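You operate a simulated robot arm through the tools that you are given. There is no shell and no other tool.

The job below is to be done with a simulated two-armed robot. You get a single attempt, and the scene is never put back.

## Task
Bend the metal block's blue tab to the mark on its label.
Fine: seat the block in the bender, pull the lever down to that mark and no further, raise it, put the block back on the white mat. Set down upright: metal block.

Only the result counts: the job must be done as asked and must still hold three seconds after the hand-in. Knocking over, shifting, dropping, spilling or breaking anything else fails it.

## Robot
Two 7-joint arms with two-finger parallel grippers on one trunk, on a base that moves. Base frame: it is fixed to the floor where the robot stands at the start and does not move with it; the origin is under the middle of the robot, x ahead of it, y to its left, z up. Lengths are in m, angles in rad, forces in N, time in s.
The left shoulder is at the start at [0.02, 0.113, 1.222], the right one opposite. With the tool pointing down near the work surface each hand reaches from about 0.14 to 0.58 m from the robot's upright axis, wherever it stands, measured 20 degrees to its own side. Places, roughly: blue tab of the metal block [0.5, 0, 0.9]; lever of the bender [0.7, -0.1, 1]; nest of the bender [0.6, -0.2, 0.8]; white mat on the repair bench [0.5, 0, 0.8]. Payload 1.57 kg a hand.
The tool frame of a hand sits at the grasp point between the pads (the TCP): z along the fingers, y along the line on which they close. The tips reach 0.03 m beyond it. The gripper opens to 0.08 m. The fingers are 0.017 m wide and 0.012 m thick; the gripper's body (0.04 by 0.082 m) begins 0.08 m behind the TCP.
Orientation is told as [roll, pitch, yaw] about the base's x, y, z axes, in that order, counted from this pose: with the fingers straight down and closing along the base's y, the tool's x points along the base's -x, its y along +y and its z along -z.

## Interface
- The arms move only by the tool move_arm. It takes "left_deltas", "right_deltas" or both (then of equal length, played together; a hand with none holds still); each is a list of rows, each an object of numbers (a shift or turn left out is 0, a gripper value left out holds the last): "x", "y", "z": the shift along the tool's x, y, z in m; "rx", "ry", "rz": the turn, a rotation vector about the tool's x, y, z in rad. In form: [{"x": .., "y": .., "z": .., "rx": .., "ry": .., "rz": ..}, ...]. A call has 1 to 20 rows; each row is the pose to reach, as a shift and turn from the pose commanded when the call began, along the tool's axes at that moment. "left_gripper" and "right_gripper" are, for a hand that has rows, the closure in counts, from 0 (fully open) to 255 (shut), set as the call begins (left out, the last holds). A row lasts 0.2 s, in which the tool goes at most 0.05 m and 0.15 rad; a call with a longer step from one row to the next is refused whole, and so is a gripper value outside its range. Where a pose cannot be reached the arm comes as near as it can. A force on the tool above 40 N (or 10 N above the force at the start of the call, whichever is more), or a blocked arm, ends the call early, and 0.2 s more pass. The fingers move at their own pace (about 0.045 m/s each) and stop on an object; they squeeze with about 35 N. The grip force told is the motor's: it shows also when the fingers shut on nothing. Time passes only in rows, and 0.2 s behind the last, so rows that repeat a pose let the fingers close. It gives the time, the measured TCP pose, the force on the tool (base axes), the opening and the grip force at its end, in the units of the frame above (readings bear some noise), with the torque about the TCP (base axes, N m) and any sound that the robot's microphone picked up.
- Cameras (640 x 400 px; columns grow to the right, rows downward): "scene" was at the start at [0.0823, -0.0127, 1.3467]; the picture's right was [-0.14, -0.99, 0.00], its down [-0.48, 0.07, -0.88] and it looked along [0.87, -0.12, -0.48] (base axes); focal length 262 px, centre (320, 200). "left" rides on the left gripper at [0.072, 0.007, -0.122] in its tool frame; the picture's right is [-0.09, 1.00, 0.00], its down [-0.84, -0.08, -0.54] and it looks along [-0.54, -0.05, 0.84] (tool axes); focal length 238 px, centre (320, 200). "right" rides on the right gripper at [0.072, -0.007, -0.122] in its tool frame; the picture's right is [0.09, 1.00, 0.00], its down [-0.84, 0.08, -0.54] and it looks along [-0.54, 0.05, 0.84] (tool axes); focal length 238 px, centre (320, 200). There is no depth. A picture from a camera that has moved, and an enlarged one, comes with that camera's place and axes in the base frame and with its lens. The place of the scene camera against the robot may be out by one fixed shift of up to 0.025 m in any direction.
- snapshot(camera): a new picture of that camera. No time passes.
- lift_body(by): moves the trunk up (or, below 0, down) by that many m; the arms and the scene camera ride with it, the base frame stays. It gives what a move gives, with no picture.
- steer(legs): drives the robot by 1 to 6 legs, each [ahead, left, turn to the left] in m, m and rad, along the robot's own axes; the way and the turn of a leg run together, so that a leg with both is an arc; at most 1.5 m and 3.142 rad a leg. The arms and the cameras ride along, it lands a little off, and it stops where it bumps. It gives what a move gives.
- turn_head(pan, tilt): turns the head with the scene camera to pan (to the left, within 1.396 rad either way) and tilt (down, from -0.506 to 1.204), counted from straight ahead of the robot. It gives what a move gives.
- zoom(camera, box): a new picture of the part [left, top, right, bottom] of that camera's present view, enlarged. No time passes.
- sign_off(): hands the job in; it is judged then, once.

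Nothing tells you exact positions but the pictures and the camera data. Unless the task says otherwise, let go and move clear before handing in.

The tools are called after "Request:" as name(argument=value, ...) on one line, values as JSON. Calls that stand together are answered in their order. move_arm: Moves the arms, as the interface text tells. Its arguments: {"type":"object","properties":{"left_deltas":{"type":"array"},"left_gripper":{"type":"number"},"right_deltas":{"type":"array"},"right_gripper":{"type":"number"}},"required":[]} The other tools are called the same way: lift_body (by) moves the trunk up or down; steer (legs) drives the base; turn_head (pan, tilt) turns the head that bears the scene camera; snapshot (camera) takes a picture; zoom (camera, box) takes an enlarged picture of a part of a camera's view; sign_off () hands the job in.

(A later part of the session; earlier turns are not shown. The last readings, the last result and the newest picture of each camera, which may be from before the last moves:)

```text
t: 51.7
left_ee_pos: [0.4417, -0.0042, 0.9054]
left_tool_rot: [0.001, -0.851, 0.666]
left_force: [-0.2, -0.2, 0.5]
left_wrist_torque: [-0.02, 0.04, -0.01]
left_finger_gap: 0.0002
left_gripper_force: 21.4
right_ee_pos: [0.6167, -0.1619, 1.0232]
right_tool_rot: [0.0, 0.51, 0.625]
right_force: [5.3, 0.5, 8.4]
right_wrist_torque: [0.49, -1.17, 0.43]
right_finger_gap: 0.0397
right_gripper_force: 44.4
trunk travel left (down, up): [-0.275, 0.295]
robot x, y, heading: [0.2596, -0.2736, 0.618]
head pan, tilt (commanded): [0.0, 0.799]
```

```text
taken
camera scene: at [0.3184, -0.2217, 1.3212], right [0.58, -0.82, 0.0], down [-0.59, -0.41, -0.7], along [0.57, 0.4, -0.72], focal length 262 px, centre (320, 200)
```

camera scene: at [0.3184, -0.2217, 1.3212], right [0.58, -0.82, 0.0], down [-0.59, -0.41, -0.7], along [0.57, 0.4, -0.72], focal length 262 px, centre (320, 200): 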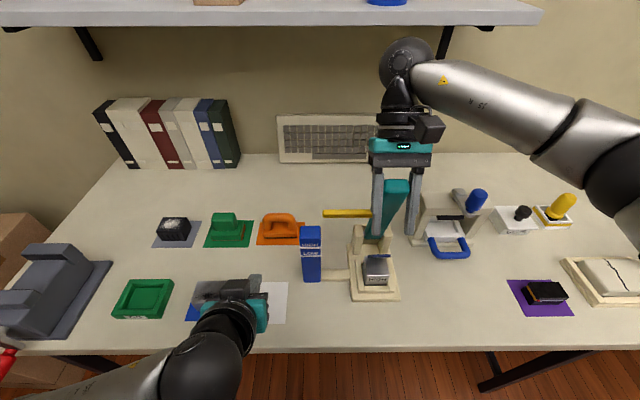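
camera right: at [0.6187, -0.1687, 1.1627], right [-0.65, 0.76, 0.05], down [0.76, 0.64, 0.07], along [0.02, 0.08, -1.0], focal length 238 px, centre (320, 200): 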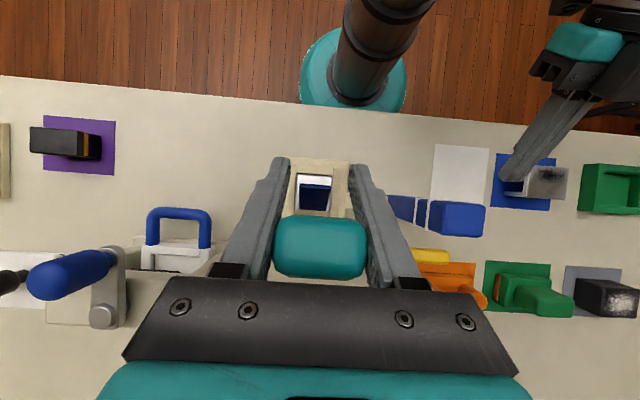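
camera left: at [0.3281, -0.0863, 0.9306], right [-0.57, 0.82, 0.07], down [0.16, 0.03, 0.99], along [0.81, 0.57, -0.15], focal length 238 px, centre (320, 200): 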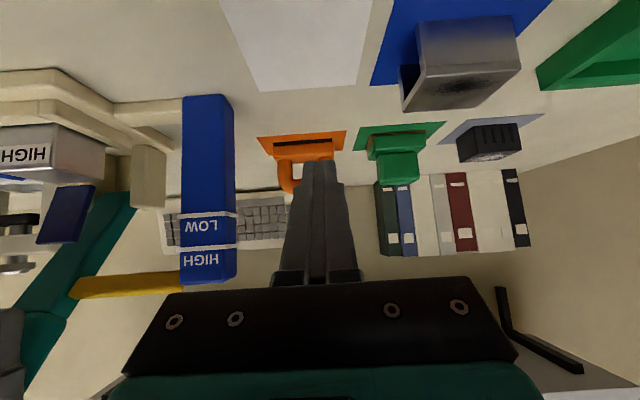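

Request:
move_arm(right_deltas=[{"x": -0.006, "z": -0.0075, "ry": 0.0611}, {"x": -0.012, "z": -0.0151, "ry": 0.1222}, {"x": -0.0185, "z": -0.0223, "ry": 0.1833}, {"x": -0.0255, "z": -0.0291, "ry": 0.2443}, {"x": -0.0328, "z": -0.0353, "ry": 0.3054}])

Request:
snapshot(camera="right")

Request:
snapshot(camera="scene")

Request:
snapshot(camera="left")

```text
t: 52.9
left_ee_pos: [0.4406, -0.0055, 0.9056]
left_tool_rot: [-0.001, -0.851, 0.666]
left_force: [-0.4, 0.6, 0.4]
left_wrist_torque: [0.0, 0.0, 0.01]
left_finger_gap: 0.0003
left_gripper_force: 21.4
right_ee_pos: [0.6516, -0.1386, 1.0374]
right_tool_rot: [0.001, 0.82, 0.628]
right_force: [-5.0, -6.6, 14.9]
right_wrist_torque: [-0.54, 0.29, -0.2]
right_finger_gap: 0.04
right_gripper_force: 45.0
trunk travel left (down, up): [-0.275, 0.295]
robot x, y, heading: [0.2622, -0.2712, 0.616]
head pan, tilt (commanded): [0.0, 0.799]
```

```text
taken
camera right: at [0.6882, -0.1187, 1.1724], right [-0.63, 0.77, 0.07], down [0.74, 0.63, -0.24], along [-0.23, -0.1, -0.97], focal length 238 px, centre (320, 200)
```

right: 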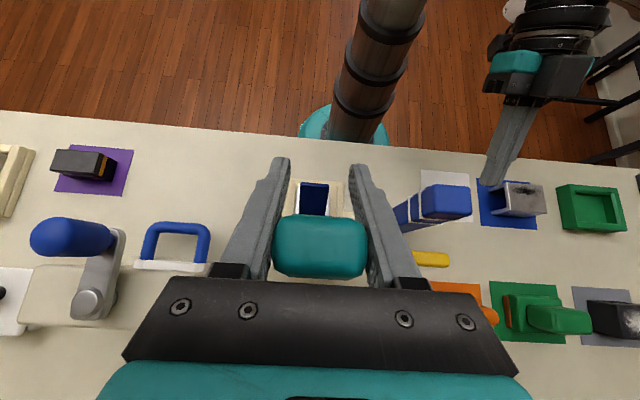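

```text
taken
camera scene: at [0.3165, -0.2232, 1.3213], right [0.58, -0.82, 0.0], down [-0.58, -0.41, -0.7], along [0.57, 0.4, -0.72], focal length 262 px, centre (320, 200)
```

scene: 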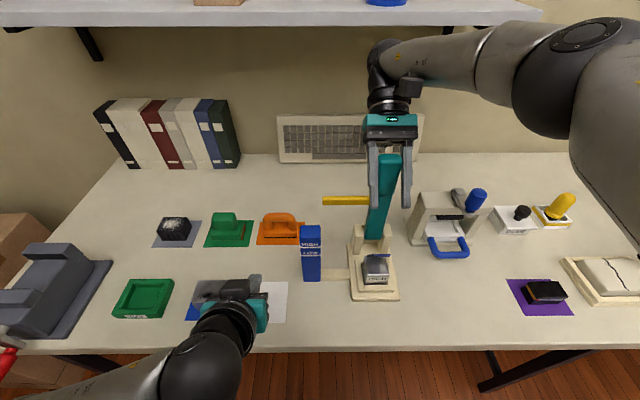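

```text
taken
camera left: at [0.3275, -0.0858, 0.9304], right [-0.57, 0.82, 0.07], down [0.16, 0.03, 0.99], along [0.81, 0.57, -0.15], focal length 238 px, centre (320, 200)
```

left: 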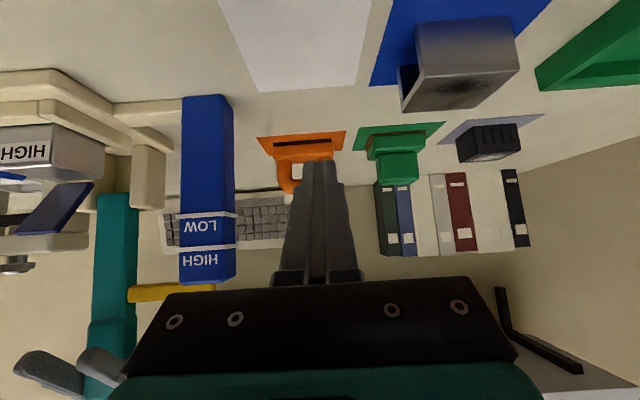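

The lever is about vertical. I'll take it roughly 8° past vertical toward its rest side, so it can't fall forward once released.

Request:
move_arm(right_deltas=[{"x": -0.0069, "z": -0.0067}, {"x": -0.0138, "z": -0.0134}, {"x": -0.0207, "z": -0.0202}, {"x": -0.0207, "z": -0.0202}])

Request:
snapshot(camera="left")

Request:
zoom(camera="scene", box=[290, 60, 470, 310])

```text
t: 53.9
left_ee_pos: [0.4403, -0.005, 0.9046]
left_tool_rot: [-0.001, -0.852, 0.669]
left_force: [0.0, 0.8, -0.9]
left_wrist_torque: [0.0, 0.01, -0.01]
left_finger_gap: 0.0001
left_gripper_force: 21.1
right_ee_pos: [0.6629, -0.1292, 1.0356]
right_tool_rot: [-0.001, 0.815, 0.627]
right_force: [-9.6, -1.4, 3.9]
right_wrist_torque: [-0.88, 0.61, 0.38]
right_finger_gap: 0.04
right_gripper_force: 44.7
right hand out of reach, approached as far as the arm can: row 2, 3, 4
trunk travel left (down, up): [-0.275, 0.295]
robot x, y, heading: [0.2563, -0.2721, 0.613]
head pan, tilt (commanded): [0.0, 0.799]
```

```text
taken
camera left: at [0.3276, -0.0848, 0.9302], right [-0.57, 0.82, 0.07], down [0.16, 0.03, 0.99], along [0.81, 0.57, -0.15], focal length 238 px, centre (320, 200)
```

left: 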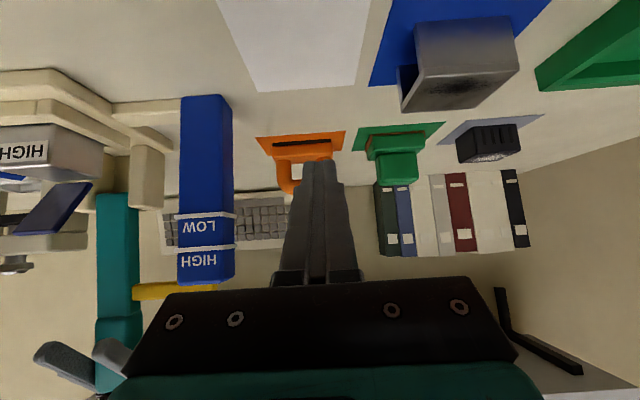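

```text
1.60 times, centred on (380, 185) of scene
camera zoom: at [0.3166, -0.2217, 1.3212], right [0.58, -0.82, 0.0], down [-0.58, -0.41, -0.7], along [0.57, 0.4, -0.72], focal length 419 px, centre (224, 224)
```

zoom: 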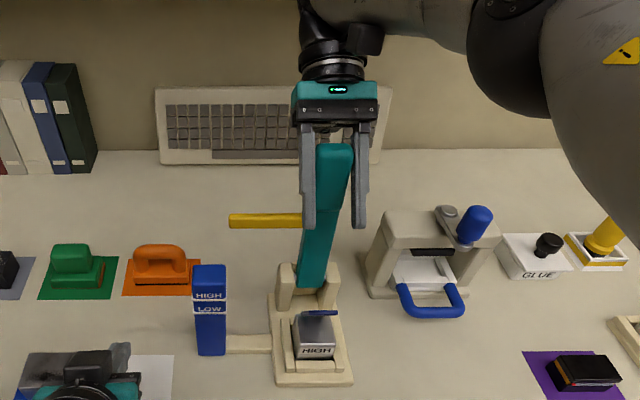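

The lever is just past vertical, and the arm's reach is limiting with this tilt. I'll carry it further back while easing the hand's tilt toward upright.

Request:
move_arm(right_deltas=[{"x": -0.008, "z": -0.0047, "ry": -0.079}, {"x": -0.0161, "z": -0.0093, "ry": -0.158}, {"x": -0.0242, "z": -0.014, "ry": -0.237}, {"x": -0.0322, "z": -0.0186, "ry": -0.315}])

Request:
snapshot(camera="right")

Request:
zoom(camera="scene", box=[290, 60, 470, 310])

Request:
snapshot(camera="left")

```text
t: 54.9
left_ee_pos: [0.4401, -0.0045, 0.905]
left_tool_rot: [-0.002, -0.852, 0.669]
left_force: [-0.3, 0.2, 0.5]
left_wrist_torque: [-0.01, 0.0, 0.0]
left_finger_gap: 0.0
left_gripper_force: 21.1
right_ee_pos: [0.6914, -0.1072, 1.0257]
right_tool_rot: [-0.001, 0.498, 0.623]
right_force: [-11.7, -3.8, -5.6]
right_wrist_torque: [-0.91, 0.94, 0.41]
right_finger_gap: 0.0403
right_gripper_force: 44.9
trunk travel left (down, up): [-0.275, 0.295]
robot x, y, heading: [0.2574, -0.2765, 0.618]
head pan, tilt (commanded): [0.0, 0.799]
```

```text
taken
camera right: at [0.6925, -0.1153, 1.1665], right [-0.65, 0.76, 0.04], down [0.76, 0.64, 0.08], along [0.03, 0.08, -1.0], focal length 238 px, centre (320, 200)
```

right: 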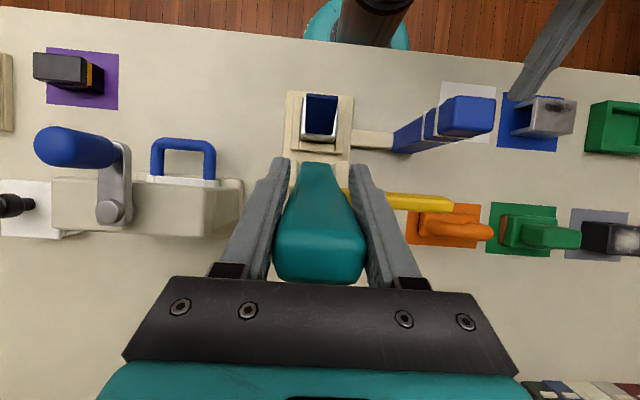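

```text
1.60 times, centred on (380, 185) of scene
camera zoom: at [0.3168, -0.2219, 1.3212], right [0.58, -0.82, 0.0], down [-0.58, -0.41, -0.7], along [0.57, 0.4, -0.72], focal length 419 px, centre (224, 224)
```

zoom: 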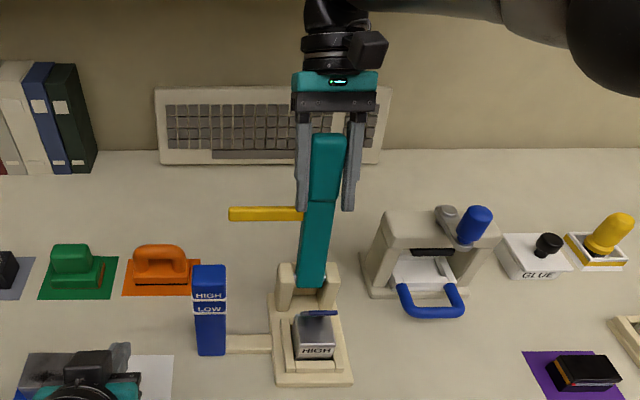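

```text
taken
camera left: at [0.3277, -0.0849, 0.9302], right [-0.57, 0.82, 0.07], down [0.16, 0.03, 0.99], along [0.81, 0.57, -0.15], focal length 238 px, centre (320, 200)
```

left: 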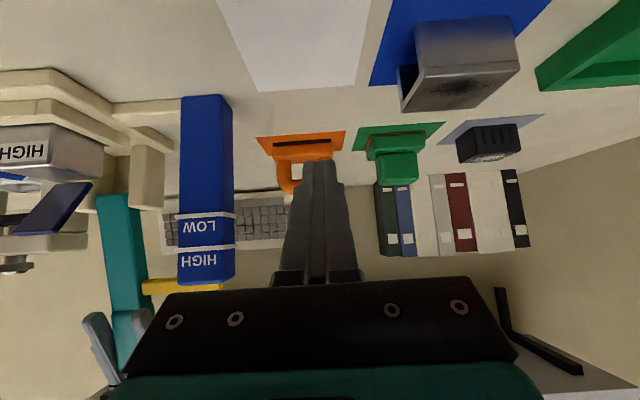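

Request:
move_arm(right_deltas=[{"x": -0.0104, "z": -0.0018, "ry": -0.075}, {"x": -0.0208, "z": -0.0036, "ry": -0.15}, {"x": -0.0311, "z": -0.0053, "ry": -0.225}, {"x": -0.0415, "z": -0.0071, "ry": -0.3}])

Request:
snapshot(camera="right")

Request:
snapshot(camera="left")

```text
t: 55.9
left_ee_pos: [0.4403, -0.0054, 0.9057]
left_tool_rot: [-0.003, -0.852, 0.669]
left_force: [-0.1, 0.9, 0.7]
left_wrist_torque: [0.04, 0.02, -0.04]
left_finger_gap: 0.0
left_gripper_force: 21.2
right_ee_pos: [0.7234, -0.0855, 1.0122]
right_tool_rot: [0.0, 0.203, 0.624]
right_force: [-9.5, -5.5, 4.2]
right_wrist_torque: [-0.94, 1.17, 0.45]
right_finger_gap: 0.0399
right_gripper_force: 44.5
trunk travel left (down, up): [-0.275, 0.295]
robot x, y, heading: [0.2589, -0.2741, 0.616]
head pan, tilt (commanded): [0.0, 0.799]
```

```text
taken
camera right: at [0.6907, -0.1166, 1.1464], right [-0.65, 0.76, 0.02], down [0.71, 0.61, 0.36], along [0.26, 0.25, -0.93], focal length 238 px, centre (320, 200)
```

right: 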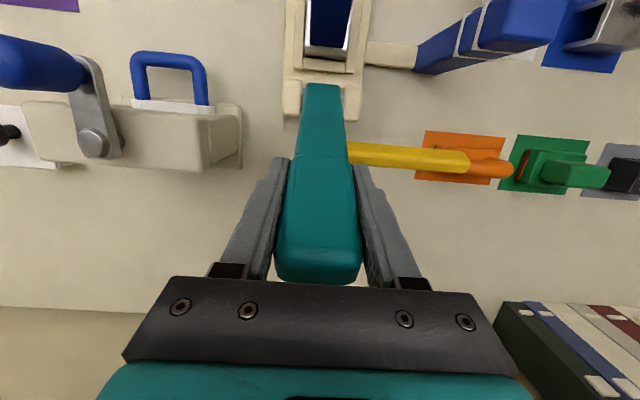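

```text
taken
camera left: at [0.3278, -0.0853, 0.9303], right [-0.57, 0.82, 0.07], down [0.16, 0.03, 0.99], along [0.81, 0.57, -0.15], focal length 238 px, centre (320, 200)
```

left: 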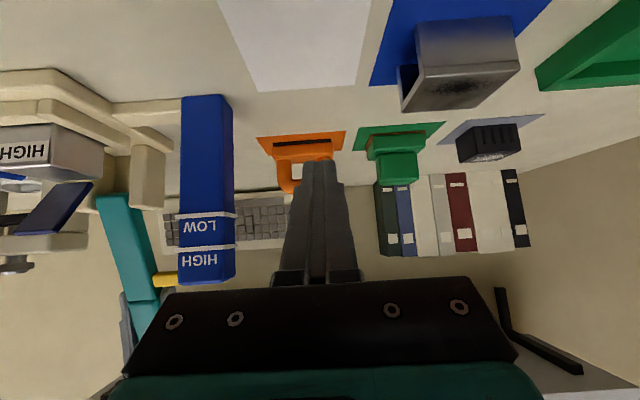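

Request:
move_arm(right_deltas=[{"x": -0.0097, "z": 0.0019, "ry": -0.05}, {"x": -0.0194, "z": 0.0038, "ry": -0.1}, {"x": -0.029, "z": 0.0057, "ry": -0.15}, {"x": -0.0387, "z": 0.0076, "ry": -0.2}])

Request:
snapshot(camera="right")

Request:
zoom(camera="left", box=[30, 160, 250, 300])

Request:
zoom(camera="scene", box=[310, 130, 410, 250])

```text
t: 56.9
left_ee_pos: [0.4367, -0.0063, 0.9053]
left_tool_rot: [-0.003, -0.855, 0.67]
left_force: [0.5, 0.3, 2.0]
left_wrist_torque: [0.02, -0.03, -0.02]
left_finger_gap: 0.0001
left_gripper_force: 20.8
right_ee_pos: [0.7499, -0.0664, 0.9985]
right_tool_rot: [0.0, 0.006, 0.626]
right_force: [-25.1, -16.1, 15.0]
right_wrist_torque: [-0.05, -0.28, 0.06]
right_finger_gap: 0.04
right_gripper_force: 45.1
trunk travel left (down, up): [-0.275, 0.295]
robot x, y, heading: [0.2607, -0.2731, 0.619]
head pan, tilt (commanded): [0.0, 0.799]
```

```text
taken
camera right: at [0.6963, -0.1127, 1.1202], right [-0.66, 0.75, 0.0], down [0.64, 0.55, 0.54], along [0.41, 0.35, -0.84], focal length 238 px, centre (320, 200)
```

right: 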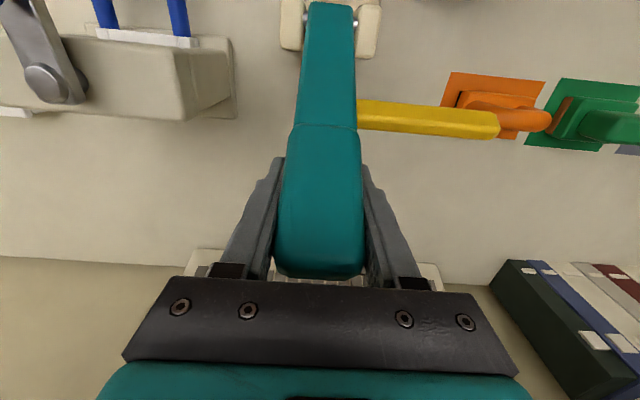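

```text
2.86 times, centred on (140, 230) of left
camera zoom: at [0.3254, -0.0867, 0.9309], right [-0.57, 0.82, 0.07], down [0.16, 0.03, 0.99], along [0.81, 0.57, -0.14], focal length 681 px, centre (834, 114)
```

zoom: 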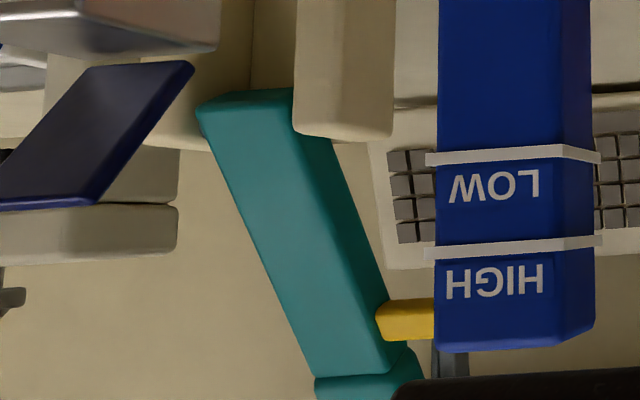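

```text
3.33 times, centred on (360, 190) of scene
camera zoom: at [0.3134, -0.2244, 1.3216], right [0.58, -0.82, 0.0], down [-0.58, -0.41, -0.7], along [0.57, 0.4, -0.71], focal length 873 px, centre (187, 233)
```

zoom: 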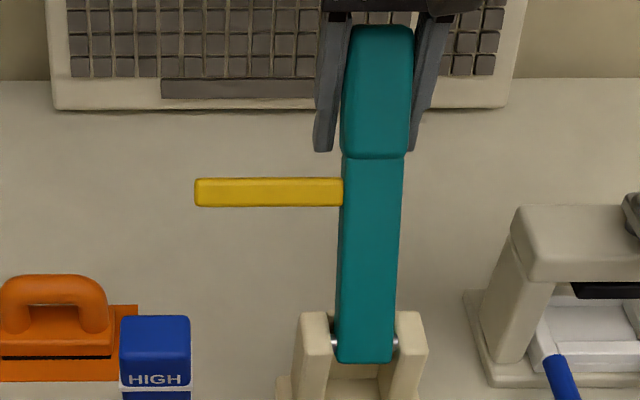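

The lever is back against its rest stop (≈30 N against it). Easing off a couple of millimetres and releasing.

Request:
move_arm(right_deltas=[{"x": 0.0015, "z": 0.0}, {"x": 0.0025, "z": -0.0005}])

Request:
move_arm(right_deltas=[{"z": 0}, {"z": 0}, {"z": 0}, {"z": 0}, {"z": 0}], right_gripper=0)

Request:
snapshot(camera="right")

Request:
zoom(camera="left", box=[30, 160, 250, 300])

```text
t: 57.5
left_ee_pos: [0.4388, -0.005, 0.9058]
left_tool_rot: [-0.002, -0.854, 0.667]
left_force: [-0.7, 0.8, -0.1]
left_wrist_torque: [-0.01, 0.04, -0.01]
left_finger_gap: 0.0001
left_gripper_force: 21.2
right_ee_pos: [0.7507, -0.0655, 0.9984]
right_tool_rot: [-0.001, -0.002, 0.622]
right_force: [-16.7, -7.9, 15.8]
right_wrist_torque: [-0.85, 0.06, 0.37]
right_finger_gap: 0.04
right_gripper_force: 45.0
trunk travel left (down, up): [-0.275, 0.295]
robot x, y, heading: [0.2628, -0.2759, 0.613]
head pan, tilt (commanded): [0.0, 0.799]
```

```text
t: 58.7
left_ee_pos: [0.4417, -0.0043, 0.9046]
left_tool_rot: [0.0, -0.852, 0.67]
left_force: [0.9, -0.4, 0.4]
left_wrist_torque: [0.0, 0.01, 0.0]
left_finger_gap: 0.0001
left_gripper_force: 20.9
right_ee_pos: [0.7532, -0.0655, 0.9956]
right_tool_rot: [0.0, 0.001, 0.622]
right_force: [0.0, 0.6, 0.0]
right_wrist_torque: [-0.02, -0.01, 0.0]
right_finger_gap: 0.0798
right_gripper_force: 0.0
trunk travel left (down, up): [-0.275, 0.295]
robot x, y, heading: [0.2609, -0.2742, 0.613]
head pan, tilt (commanded): [0.0, 0.799]
```

```text
taken
camera right: at [0.6991, -0.1119, 1.1172], right [-0.66, 0.75, 0.0], down [0.63, 0.55, 0.54], along [0.41, 0.36, -0.84], focal length 238 px, centre (320, 200)
```

right: 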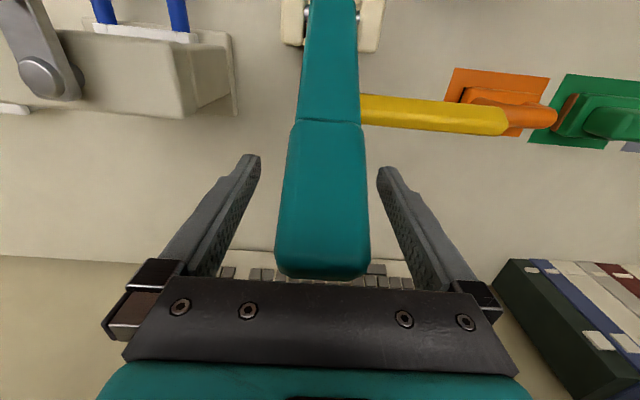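

```text
2.86 times, centred on (140, 230) of left
camera zoom: at [0.3286, -0.0848, 0.9301], right [-0.57, 0.82, 0.07], down [0.16, 0.03, 0.99], along [0.81, 0.57, -0.15], focal length 681 px, centre (834, 114)
```

zoom: 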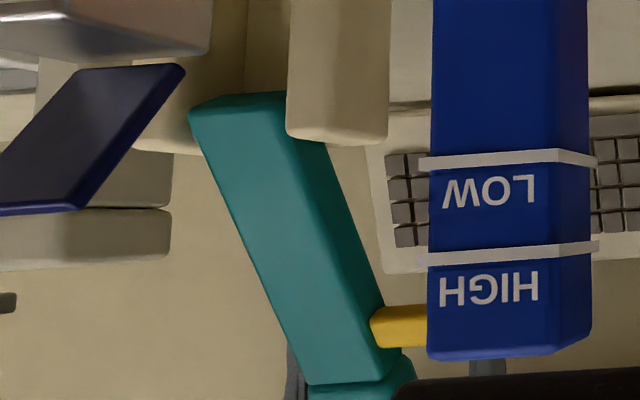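

The lever rests exactly where it started. Lifting the right hand straight up and back toward the nest.

Request:
move_arm(right_deltas=[{"z": -0.04}, {"z": -0.085}, {"z": -0.13}, {"z": -0.17}, {"z": -0.205}, {"x": 0.045, "z": -0.205}, {"x": 0.09, "z": -0.205}, {"x": 0.13, "z": -0.205}, {"x": 0.17, "z": -0.205}, {"x": 0.2, "z": -0.205}])

Request:
snapshot(camera="right")

Request:
snapshot(camera="scene")

```text
t: 60.9
left_ee_pos: [0.4409, -0.0048, 0.906]
left_tool_rot: [0.0, -0.852, 0.669]
left_force: [-0.8, 0.0, 0.5]
left_wrist_torque: [0.04, 0.02, 0.01]
left_finger_gap: 0.0
left_gripper_force: 21.4
right_ee_pos: [0.5883, -0.1813, 1.2022]
right_tool_rot: [0.0, 0.001, 0.621]
right_force: [0.3, -0.1, -0.7]
right_wrist_torque: [-0.03, 0.01, 0.0]
right_finger_gap: 0.0798
right_gripper_force: 0.2
trunk travel left (down, up): [-0.275, 0.295]
robot x, y, heading: [0.2626, -0.2721, 0.616]
head pan, tilt (commanded): [0.0, 0.799]
```

```text
taken
camera right: at [0.5341, -0.2269, 1.3234], right [-0.65, 0.76, 0.0], down [0.63, 0.55, 0.54], along [0.41, 0.35, -0.84], focal length 238 px, centre (320, 200)
```

right: 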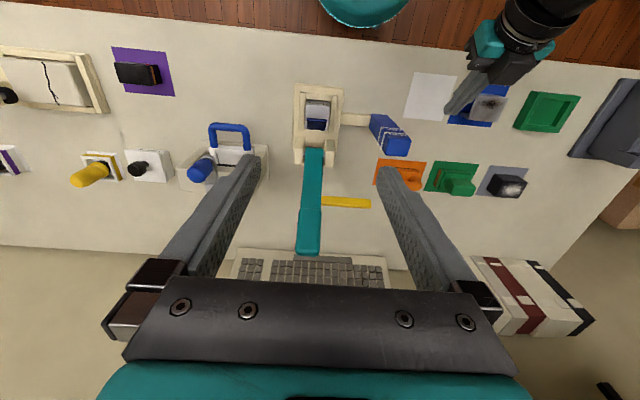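

```text
taken
camera scene: at [0.318, -0.2218, 1.3212], right [0.58, -0.82, 0.0], down [-0.58, -0.41, -0.7], along [0.57, 0.4, -0.72], focal length 262 px, centre (320, 200)
```

scene: 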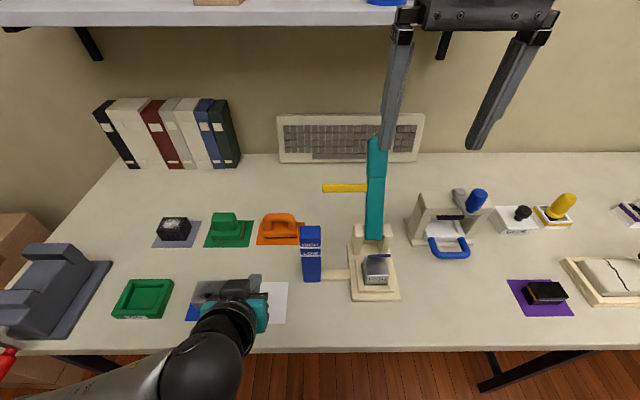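

The left hand is over the white mat, so I'll bring it upright, raise it and move it off to the left before returning the block.

Request:
move_arm(left_deltas=[{"ry": 0.14}, {"ry": 0.28}, {"ry": 0.42}, {"ry": 0.56}, {"ry": 0.7}, {"ry": 0.85}])

Request:
snapshot(camera="scene")

```text
t: 62.3
left_ee_pos: [0.4421, -0.0043, 0.9038]
left_tool_rot: [0.001, 0.002, 0.667]
left_force: [-0.4, 0.0, -0.2]
left_wrist_torque: [0.0, 0.02, -0.01]
left_finger_gap: 0.0
left_gripper_force: 21.8
left hand out of reach, approached as far as the arm can: row 1
right_ee_pos: [0.5898, -0.1794, 1.2011]
right_tool_rot: [0.0, 0.0, 0.624]
right_force: [-0.3, -0.3, 0.1]
right_wrist_torque: [-0.01, -0.02, -0.02]
right_finger_gap: 0.08
right_gripper_force: 0.1
trunk travel left (down, up): [-0.275, 0.295]
robot x, y, heading: [0.2599, -0.2766, 0.621]
head pan, tilt (commanded): [0.0, 0.799]
```

```text
taken
camera scene: at [0.3184, -0.2215, 1.3211], right [0.58, -0.82, 0.0], down [-0.59, -0.41, -0.7], along [0.57, 0.4, -0.72], focal length 262 px, centre (320, 200)
```

scene: 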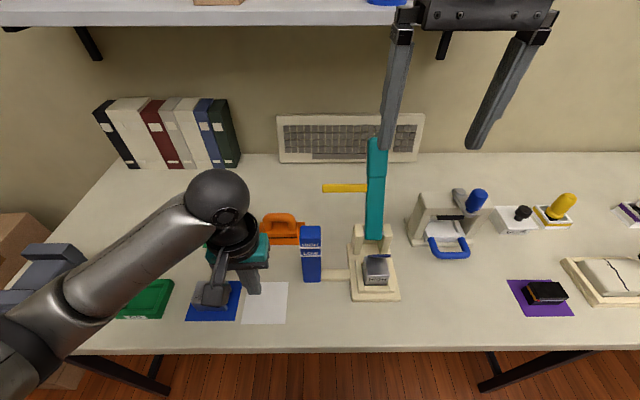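

Request:
move_arm(left_deltas=[{"z": -0.045}, {"z": -0.09}, {"z": -0.135}, {"y": 0.01, "z": -0.18}, {"y": 0.04, "z": -0.215}, {"y": 0.08, "z": -0.245}, {"y": 0.12, "z": -0.27}, {"y": 0.16, "z": -0.29}, {"y": 0.2, "z": -0.3}, {"y": 0.24, "z": -0.3}])

Request:
snapshot(camera="scene")

Request:
zoom(camera="right", box=[270, 70, 370, 150])

Request:
zoom(camera="scene", box=[340, 220, 410, 300])

```text
t: 64.5
left_ee_pos: [0.2917, 0.1846, 1.2059]
left_tool_rot: [-0.001, -0.001, 0.662]
left_force: [0.2, -0.4, -0.4]
left_wrist_torque: [0.03, 0.0, -0.01]
left_finger_gap: 0.0001
left_gripper_force: 21.4
right_ee_pos: [0.588, -0.1797, 1.2026]
right_tool_rot: [0.001, -0.001, 0.622]
right_force: [0.3, 0.2, -0.4]
right_wrist_torque: [0.02, -0.04, -0.02]
right_finger_gap: 0.0799
right_gripper_force: 0.1
trunk travel left (down, up): [-0.275, 0.295]
robot x, y, heading: [0.2593, -0.2749, 0.614]
head pan, tilt (commanded): [0.0, 0.799]
```

```text
taken
camera scene: at [0.3176, -0.2213, 1.3211], right [0.58, -0.82, 0.0], down [-0.58, -0.41, -0.7], along [0.57, 0.4, -0.72], focal length 262 px, centre (320, 200)
```

scene: 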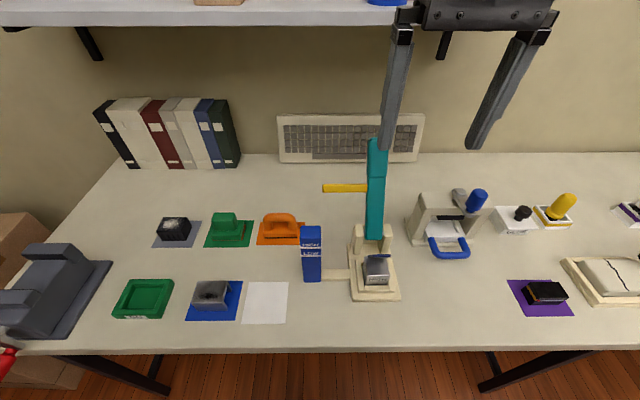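

```text
5.00 times, centred on (320, 110) of right
camera zoom: at [0.5341, -0.2262, 1.3235], right [-0.66, 0.75, 0.0], down [0.63, 0.55, 0.54], along [0.41, 0.36, -0.84], focal length 1192 px, centre (320, 650)
```

zoom: 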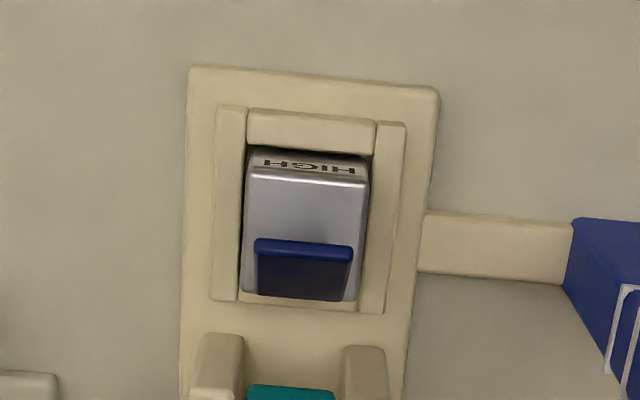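

```text
5.00 times, centred on (375, 260) of scene
camera zoom: at [0.3176, -0.2213, 1.3211], right [0.58, -0.82, 0.0], down [-0.58, -0.41, -0.7], along [0.57, 0.4, -0.72], focal length 1309 px, centre (45, -100)
```

zoom: 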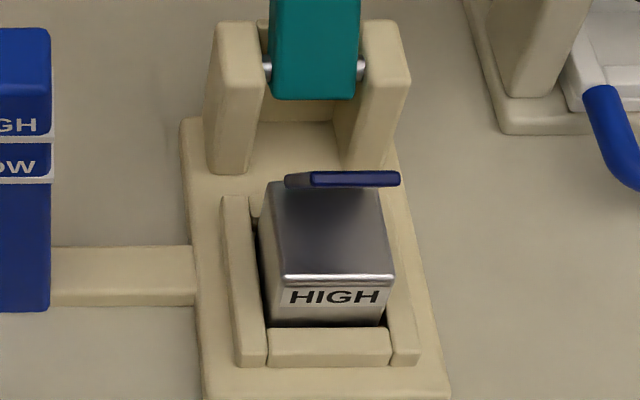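

The tab is now bent forward and holds its bend, and the lever is up. Moving the right hand over the block in the nest and descending.

Request:
move_arm(right_deltas=[{"x": -0.041, "y": -0.0027, "z": 0.02}, {"x": -0.041, "y": -0.0027, "z": 0.065}, {"x": -0.041, "y": -0.0027, "z": 0.11}, {"x": -0.041, "y": -0.0027, "z": 0.155}, {"x": -0.041, "y": -0.0027, "z": 0.2}, {"x": -0.041, "y": -0.0027, "z": 0.24}, {"x": -0.041, "y": -0.0027, "z": 0.265}, {"x": -0.041, "y": -0.0027, "z": 0.265}])

Request:
snapshot(camera="right")

Request:
zoom(camera="scene", box=[310, 180, 450, 310])

```text
t: 66.3
left_ee_pos: [0.2927, 0.1843, 1.2052]
left_tool_rot: [0.001, 0.0, 0.667]
left_force: [0.6, 0.2, -0.1]
left_wrist_torque: [0.01, -0.01, -0.02]
left_finger_gap: 0.0001
left_gripper_force: 20.7
right_ee_pos: [0.6254, -0.16, 0.9368]
right_tool_rot: [0.001, -0.001, 0.623]
right_force: [0.1, -0.6, -0.2]
right_wrist_torque: [0.0, 0.02, 0.01]
right_finger_gap: 0.08
right_gripper_force: 0.2
trunk travel left (down, up): [-0.275, 0.295]
robot x, y, heading: [0.2618, -0.2727, 0.613]
head pan, tilt (commanded): [0.0, 0.799]
```

```text
taken
camera right: at [0.572, -0.2057, 1.0582], right [-0.66, 0.75, 0.0], down [0.63, 0.55, 0.54], along [0.41, 0.36, -0.84], focal length 238 px, centre (320, 200)
```

right: 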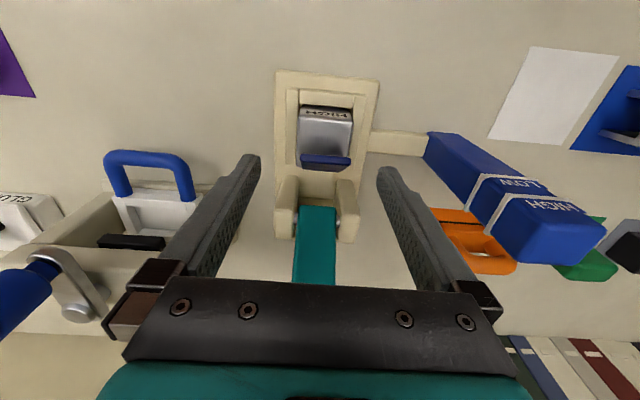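

```text
3.08 times, centred on (380, 245) of scene
camera zoom: at [0.3181, -0.2216, 1.3212], right [0.58, -0.82, 0.0], down [-0.58, -0.41, -0.7], along [0.57, 0.4, -0.72], focal length 806 px, centre (135, 62)
```

zoom: 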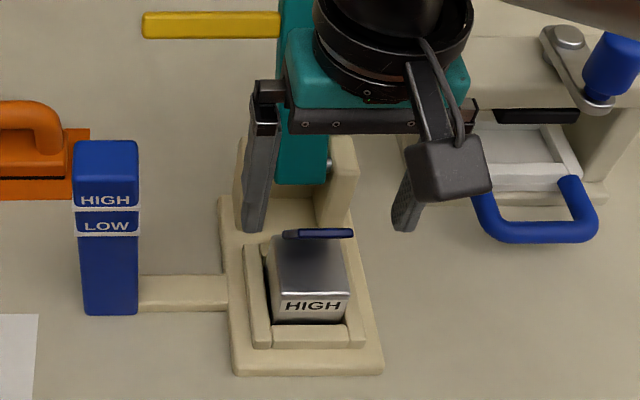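

Request:
move_arm(right_deltas=[{"x": 0.0015, "y": 0.0027, "z": 0.02}, {"x": 0.0015, "y": 0.0027, "z": 0.04}, {"x": 0.0015, "y": 0.0027, "z": 0.058}, {"x": 0.0015, "y": 0.0027, "z": 0.068}, {"x": 0.0015, "y": 0.0027, "z": 0.068}])

Request:
snapshot(camera="right")

Request:
zoom(camera="scene", box=[330, 210, 430, 300])

```text
t: 67.5
left_ee_pos: [0.2931, 0.1837, 1.2045]
left_tool_rot: [0.0, 0.0, 0.667]
left_force: [0.1, 0.1, 0.3]
left_wrist_torque: [0.0, -0.03, 0.0]
left_finger_gap: 0.0
left_gripper_force: 21.5
right_ee_pos: [0.6226, -0.1574, 0.8691]
right_tool_rot: [0.0, 0.002, 0.623]
right_force: [0.6, -0.3, -0.3]
right_wrist_torque: [0.02, -0.01, 0.03]
right_finger_gap: 0.08
right_gripper_force: 0.0
trunk travel left (down, up): [-0.275, 0.295]
robot x, y, heading: [0.2617, -0.2752, 0.615]
head pan, tilt (commanded): [0.0, 0.799]
```

```text
taken
camera right: at [0.5688, -0.2044, 0.9904], right [-0.66, 0.75, 0.0], down [0.63, 0.55, 0.54], along [0.41, 0.36, -0.84], focal length 238 px, centre (320, 200)
```

right: 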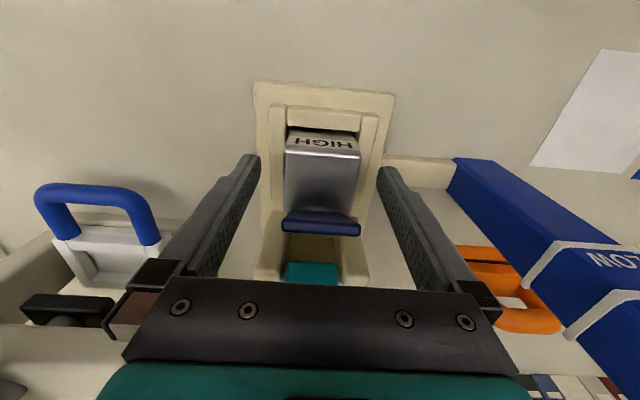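

```text
4.44 times, centred on (380, 255) of scene
camera zoom: at [0.3181, -0.2216, 1.3211], right [0.58, -0.82, 0.0], down [-0.58, -0.41, -0.7], along [0.57, 0.4, -0.72], focal length 1164 px, centre (53, -44)
```

zoom: 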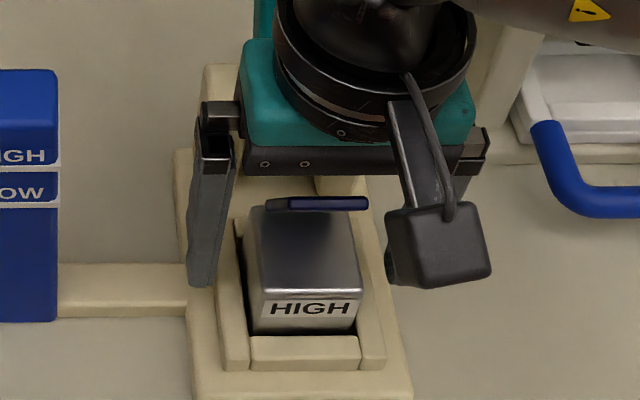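

The fingers straddle the block in the nest, tips above the rim. Closing.

Request:
move_arm(right_deltas=[{"z": 0}, {"z": 0}, {"z": 0}, {"z": 0}, {"z": 0}, {"z": 0}], right_gripper=255)

Request:
move_arm(right_deltas=[{"z": -0.004}, {"z": -0.01}, {"z": -0.018}, {"z": -0.03}])

Request:
snapshot(camera="right")

Request:
zoom(camera="scene", box=[330, 190, 430, 300])

```text
t: 68.9
left_ee_pos: [0.2924, 0.1845, 1.2052]
left_tool_rot: [0.0, -0.001, 0.666]
left_force: [-0.4, 0.3, 0.5]
left_wrist_torque: [0.02, 0.01, 0.0]
left_finger_gap: 0.0002
left_gripper_force: 21.4
right_ee_pos: [0.6226, -0.1571, 0.8694]
right_tool_rot: [0.0, 0.0, 0.624]
right_force: [-0.1, 0.4, 0.6]
right_wrist_torque: [0.04, -0.05, 0.03]
right_finger_gap: 0.0454
right_gripper_force: 35.1
trunk travel left (down, up): [-0.275, 0.295]
robot x, y, heading: [0.2642, -0.2733, 0.622]
head pan, tilt (commanded): [0.0, 0.799]
```

```text
t: 69.9
left_ee_pos: [0.292, 0.1853, 1.2055]
left_tool_rot: [0.0, 0.001, 0.667]
left_force: [0.3, 0.7, 0.2]
left_wrist_torque: [0.02, 0.0, 0.0]
left_finger_gap: 0.0
left_gripper_force: 21.2
right_ee_pos: [0.6224, -0.1585, 0.8972]
right_tool_rot: [0.0, 0.0, 0.624]
right_force: [0.2, 0.1, -2.7]
right_wrist_torque: [-0.01, 0.03, -0.01]
right_finger_gap: 0.0454
right_gripper_force: 34.6
trunk travel left (down, up): [-0.275, 0.295]
robot x, y, heading: [0.262, -0.2751, 0.616]
head pan, tilt (commanded): [0.0, 0.799]
```

```text
taken
camera right: at [0.5687, -0.2046, 1.0197], right [-0.66, 0.75, 0.0], down [0.63, 0.55, 0.54], along [0.41, 0.36, -0.84], focal length 238 px, centre (320, 200)
```

right: 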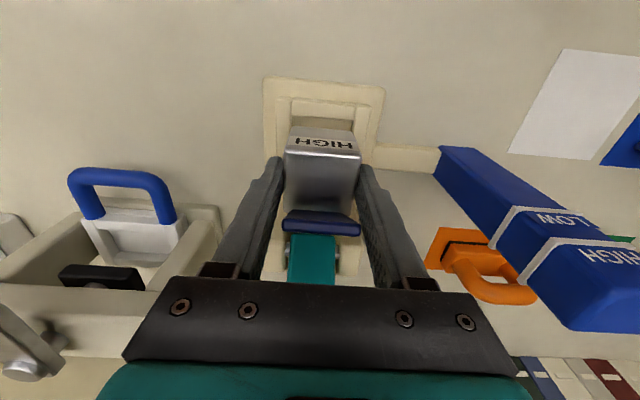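

```text
3.64 times, centred on (380, 245) of scene
camera zoom: at [0.3181, -0.2217, 1.3212], right [0.58, -0.82, 0.0], down [-0.58, -0.41, -0.7], along [0.57, 0.4, -0.72], focal length 952 px, centre (102, 36)
```

zoom: 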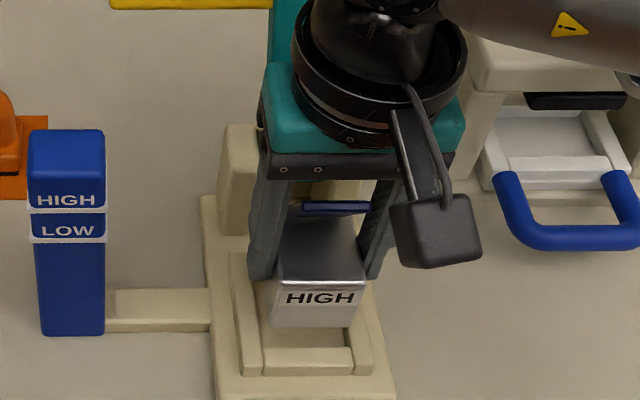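

The block is up and clear of the nest. Lifting high, then carrying it back over the post to the white mat.

Request:
move_arm(right_deltas=[{"z": -0.04}, {"z": -0.085}, {"z": -0.13}, {"z": -0.17}, {"z": -0.195}, {"y": 0.04, "z": -0.195}, {"x": 0.01, "y": 0.08, "z": -0.195}, {"x": 0.02, "y": 0.12, "z": -0.195}, {"x": 0.032, "y": 0.16, "z": -0.195}, {"x": 0.041, "y": 0.2, "z": -0.195}, {"x": 0.046, "y": 0.224, "z": -0.195, "rz": 0.006}, {"x": 0.046, "y": 0.224, "z": -0.195, "rz": 0.006}])

Request:
snapshot(camera="right")

Request:
snapshot(camera="scene")

```text
t: 72.5
left_ee_pos: [0.2922, 0.1849, 1.2061]
left_tool_rot: [0.001, 0.0, 0.667]
left_force: [-0.5, -0.4, 0.6]
left_wrist_torque: [-0.01, 0.01, 0.0]
left_finger_gap: 0.0001
left_gripper_force: 21.2
right_ee_pos: [0.4552, -0.0022, 1.0921]
right_tool_rot: [-0.001, -0.001, 0.616]
right_force: [-0.1, -0.3, -3.0]
right_wrist_torque: [0.0, -0.02, 0.02]
right_finger_gap: 0.0455
right_gripper_force: 34.7
trunk travel left (down, up): [-0.275, 0.295]
robot x, y, heading: [0.2646, -0.2744, 0.616]
head pan, tilt (commanded): [0.0, 0.799]
```

```text
taken
camera right: at [0.4009, -0.0475, 1.2145], right [-0.65, 0.76, 0.0], down [0.64, 0.55, 0.54], along [0.41, 0.35, -0.84], focal length 238 px, centre (320, 200)
```

right: 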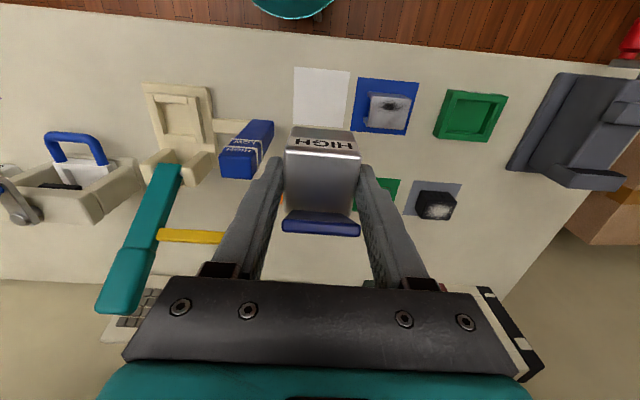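

```text
taken
camera scene: at [0.3183, -0.2217, 1.3211], right [0.58, -0.82, 0.0], down [-0.59, -0.41, -0.7], along [0.57, 0.4, -0.72], focal length 262 px, centre (320, 200)
```

scene: 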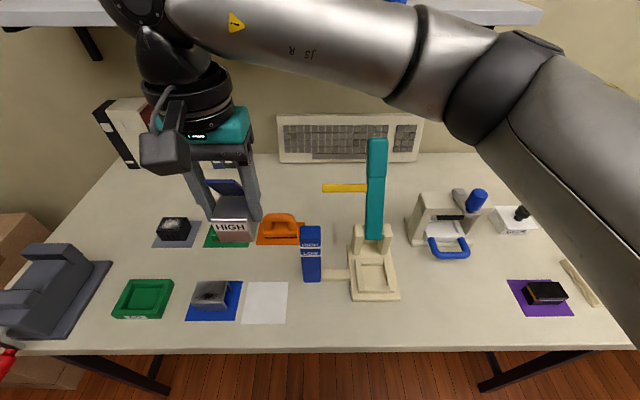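

Over the white mat. Lowering to just above it and checking alignment.

Request:
move_arm(right_deltas=[{"z": 0.045}, {"z": 0.09}, {"z": 0.135}, {"z": 0.175}, {"z": 0.205}, {"z": 0.22}, {"z": 0.22}])

Request:
snapshot(camera="right")

Request:
zoom(camera="scene", box=[180, 200, 340, 330])

```text
t: 74.1
left_ee_pos: [0.2923, 0.1836, 1.2054]
left_tool_rot: [0.001, 0.0, 0.666]
left_force: [0.3, -0.2, -0.2]
left_wrist_torque: [-0.01, -0.01, 0.02]
left_finger_gap: 0.0001
left_gripper_force: 21.2
right_ee_pos: [0.4541, -0.0027, 0.8738]
right_tool_rot: [0.0, -0.002, 0.616]
right_force: [0.3, 0.1, -1.9]
right_wrist_torque: [0.03, 0.0, 0.0]
right_finger_gap: 0.0454
right_gripper_force: 35.1
trunk travel left (down, up): [-0.275, 0.295]
robot x, y, heading: [0.2616, -0.2748, 0.62]
head pan, tilt (commanded): [0.0, 0.799]
```

```text
taken
camera right: at [0.4008, -0.0491, 0.995], right [-0.65, 0.76, 0.0], down [0.64, 0.55, 0.54], along [0.41, 0.35, -0.84], focal length 238 px, centre (320, 200)
```

right: 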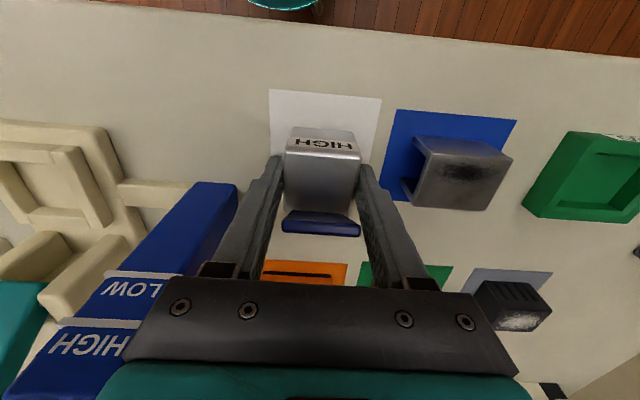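

```text
3.08 times, centred on (260, 265) of scene
camera zoom: at [0.3182, -0.2215, 1.3211], right [0.58, -0.82, 0.0], down [-0.58, -0.41, -0.7], along [0.57, 0.4, -0.72], focal length 806 px, centre (505, 0)
```

zoom: 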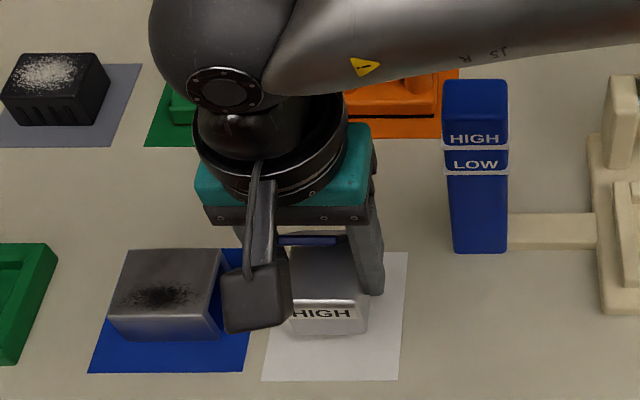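

Request:
move_arm(right_deltas=[{"x": 0.0005, "z": 0.01}, {"x": 0.0005, "z": 0.016}, {"x": 0.0005, "z": 0.02}, {"x": 0.0005, "z": 0.022}, {"x": 0.0005, "z": 0.022}])

Request:
zoom(camera="right", box=[240, 70, 400, 200])

Request:
zoom(camera="scene", box=[220, 250, 320, 330])

```text
t: 75.3
left_ee_pos: [0.2925, 0.1833, 1.2071]
left_tool_rot: [-0.001, -0.002, 0.667]
left_force: [-0.1, 0.0, -0.9]
left_wrist_torque: [0.02, -0.04, 0.03]
left_finger_gap: 0.0
left_gripper_force: 21.3
right_ee_pos: [0.4538, -0.0042, 0.8525]
right_tool_rot: [0.004, -0.003, 0.617]
right_force: [1.0, -2.3, 18.5]
right_wrist_torque: [-0.45, 0.15, 0.02]
right_finger_gap: 0.0457
right_gripper_force: 34.5
trunk travel left (down, up): [-0.275, 0.295]
robot x, y, heading: [0.2588, -0.276, 0.613]
head pan, tilt (commanded): [0.0, 0.799]
```

```text
3.08 times, centred on (320, 135) of right
camera zoom: at [0.3997, -0.0503, 0.9744], right [-0.65, 0.76, 0.0], down [0.64, 0.55, 0.54], along [0.41, 0.36, -0.84], focal length 733 px, centre (320, 400)
```

zoom: 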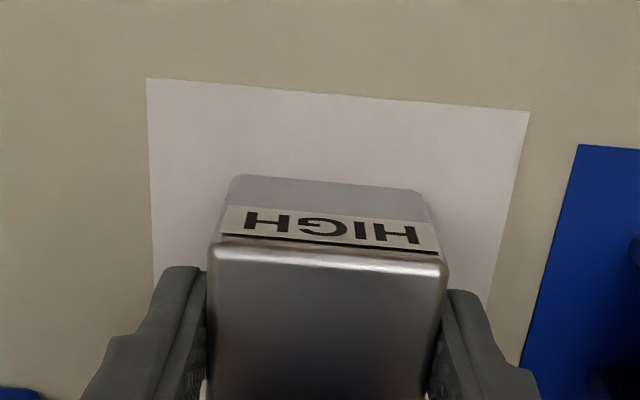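

```text
5.00 times, centred on (270, 290) of scene
camera zoom: at [0.3177, -0.2226, 1.3214], right [0.58, -0.82, 0.0], down [-0.58, -0.41, -0.7], along [0.57, 0.4, -0.72], focal length 1309 px, centre (570, -250)
```

zoom: 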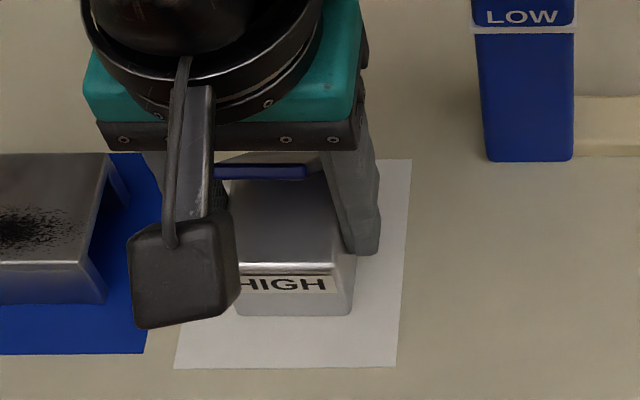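

The block is down on the mat (firm contact). Easing the press by about a millimetre and releasing.

Request:
move_arm(right_deltas=[{"z": -0.0012}, {"z": -0.0014}])

Request:
move_arm(right_deltas=[{"z": 0}, {"z": 0}, {"z": 0}, {"z": 0}, {"z": 0}], right_gripper=0)

Request:
snapshot(camera="right")

```text
t: 75.9
left_ee_pos: [0.2925, 0.1826, 1.2074]
left_tool_rot: [0.0, -0.003, 0.667]
left_force: [0.3, 0.3, 0.1]
left_wrist_torque: [-0.01, 0.02, 0.0]
left_finger_gap: 0.0
left_gripper_force: 21.4
right_ee_pos: [0.4538, -0.0035, 0.8533]
right_tool_rot: [0.002, -0.001, 0.619]
right_force: [1.2, -0.9, 17.0]
right_wrist_torque: [-0.06, 0.01, 0.01]
right_finger_gap: 0.0455
right_gripper_force: 34.6
trunk travel left (down, up): [-0.275, 0.295]
robot x, y, heading: [0.2626, -0.2758, 0.612]
head pan, tilt (commanded): [0.0, 0.799]
```

```text
t: 77.1
left_ee_pos: [0.293, 0.1851, 1.2056]
left_tool_rot: [0.001, 0.001, 0.666]
left_force: [-0.5, 0.1, -0.1]
left_wrist_torque: [0.01, 0.03, -0.02]
left_finger_gap: 0.0
left_gripper_force: 20.7
right_ee_pos: [0.4552, -0.0035, 0.8528]
right_tool_rot: [0.0, 0.001, 0.617]
right_force: [-0.2, 0.3, -0.6]
right_wrist_torque: [-0.02, 0.02, -0.01]
right_finger_gap: 0.0802
right_gripper_force: 0.1
trunk travel left (down, up): [-0.275, 0.295]
robot x, y, heading: [0.2641, -0.2752, 0.618]
head pan, tilt (commanded): [0.0, 0.799]
```

```text
taken
camera right: at [0.3999, -0.0499, 0.9739], right [-0.65, 0.76, 0.0], down [0.64, 0.55, 0.54], along [0.41, 0.35, -0.84], focal length 238 px, centre (320, 200)
```

right: 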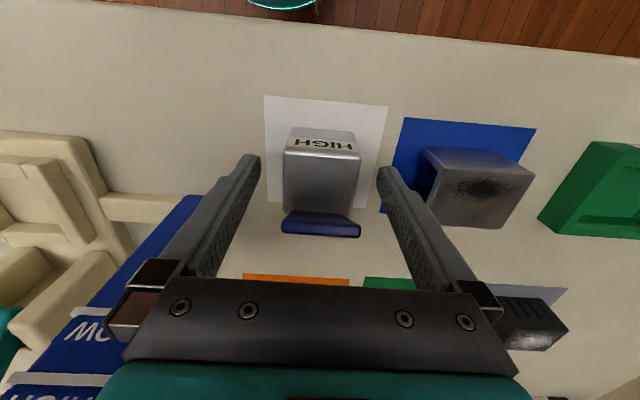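

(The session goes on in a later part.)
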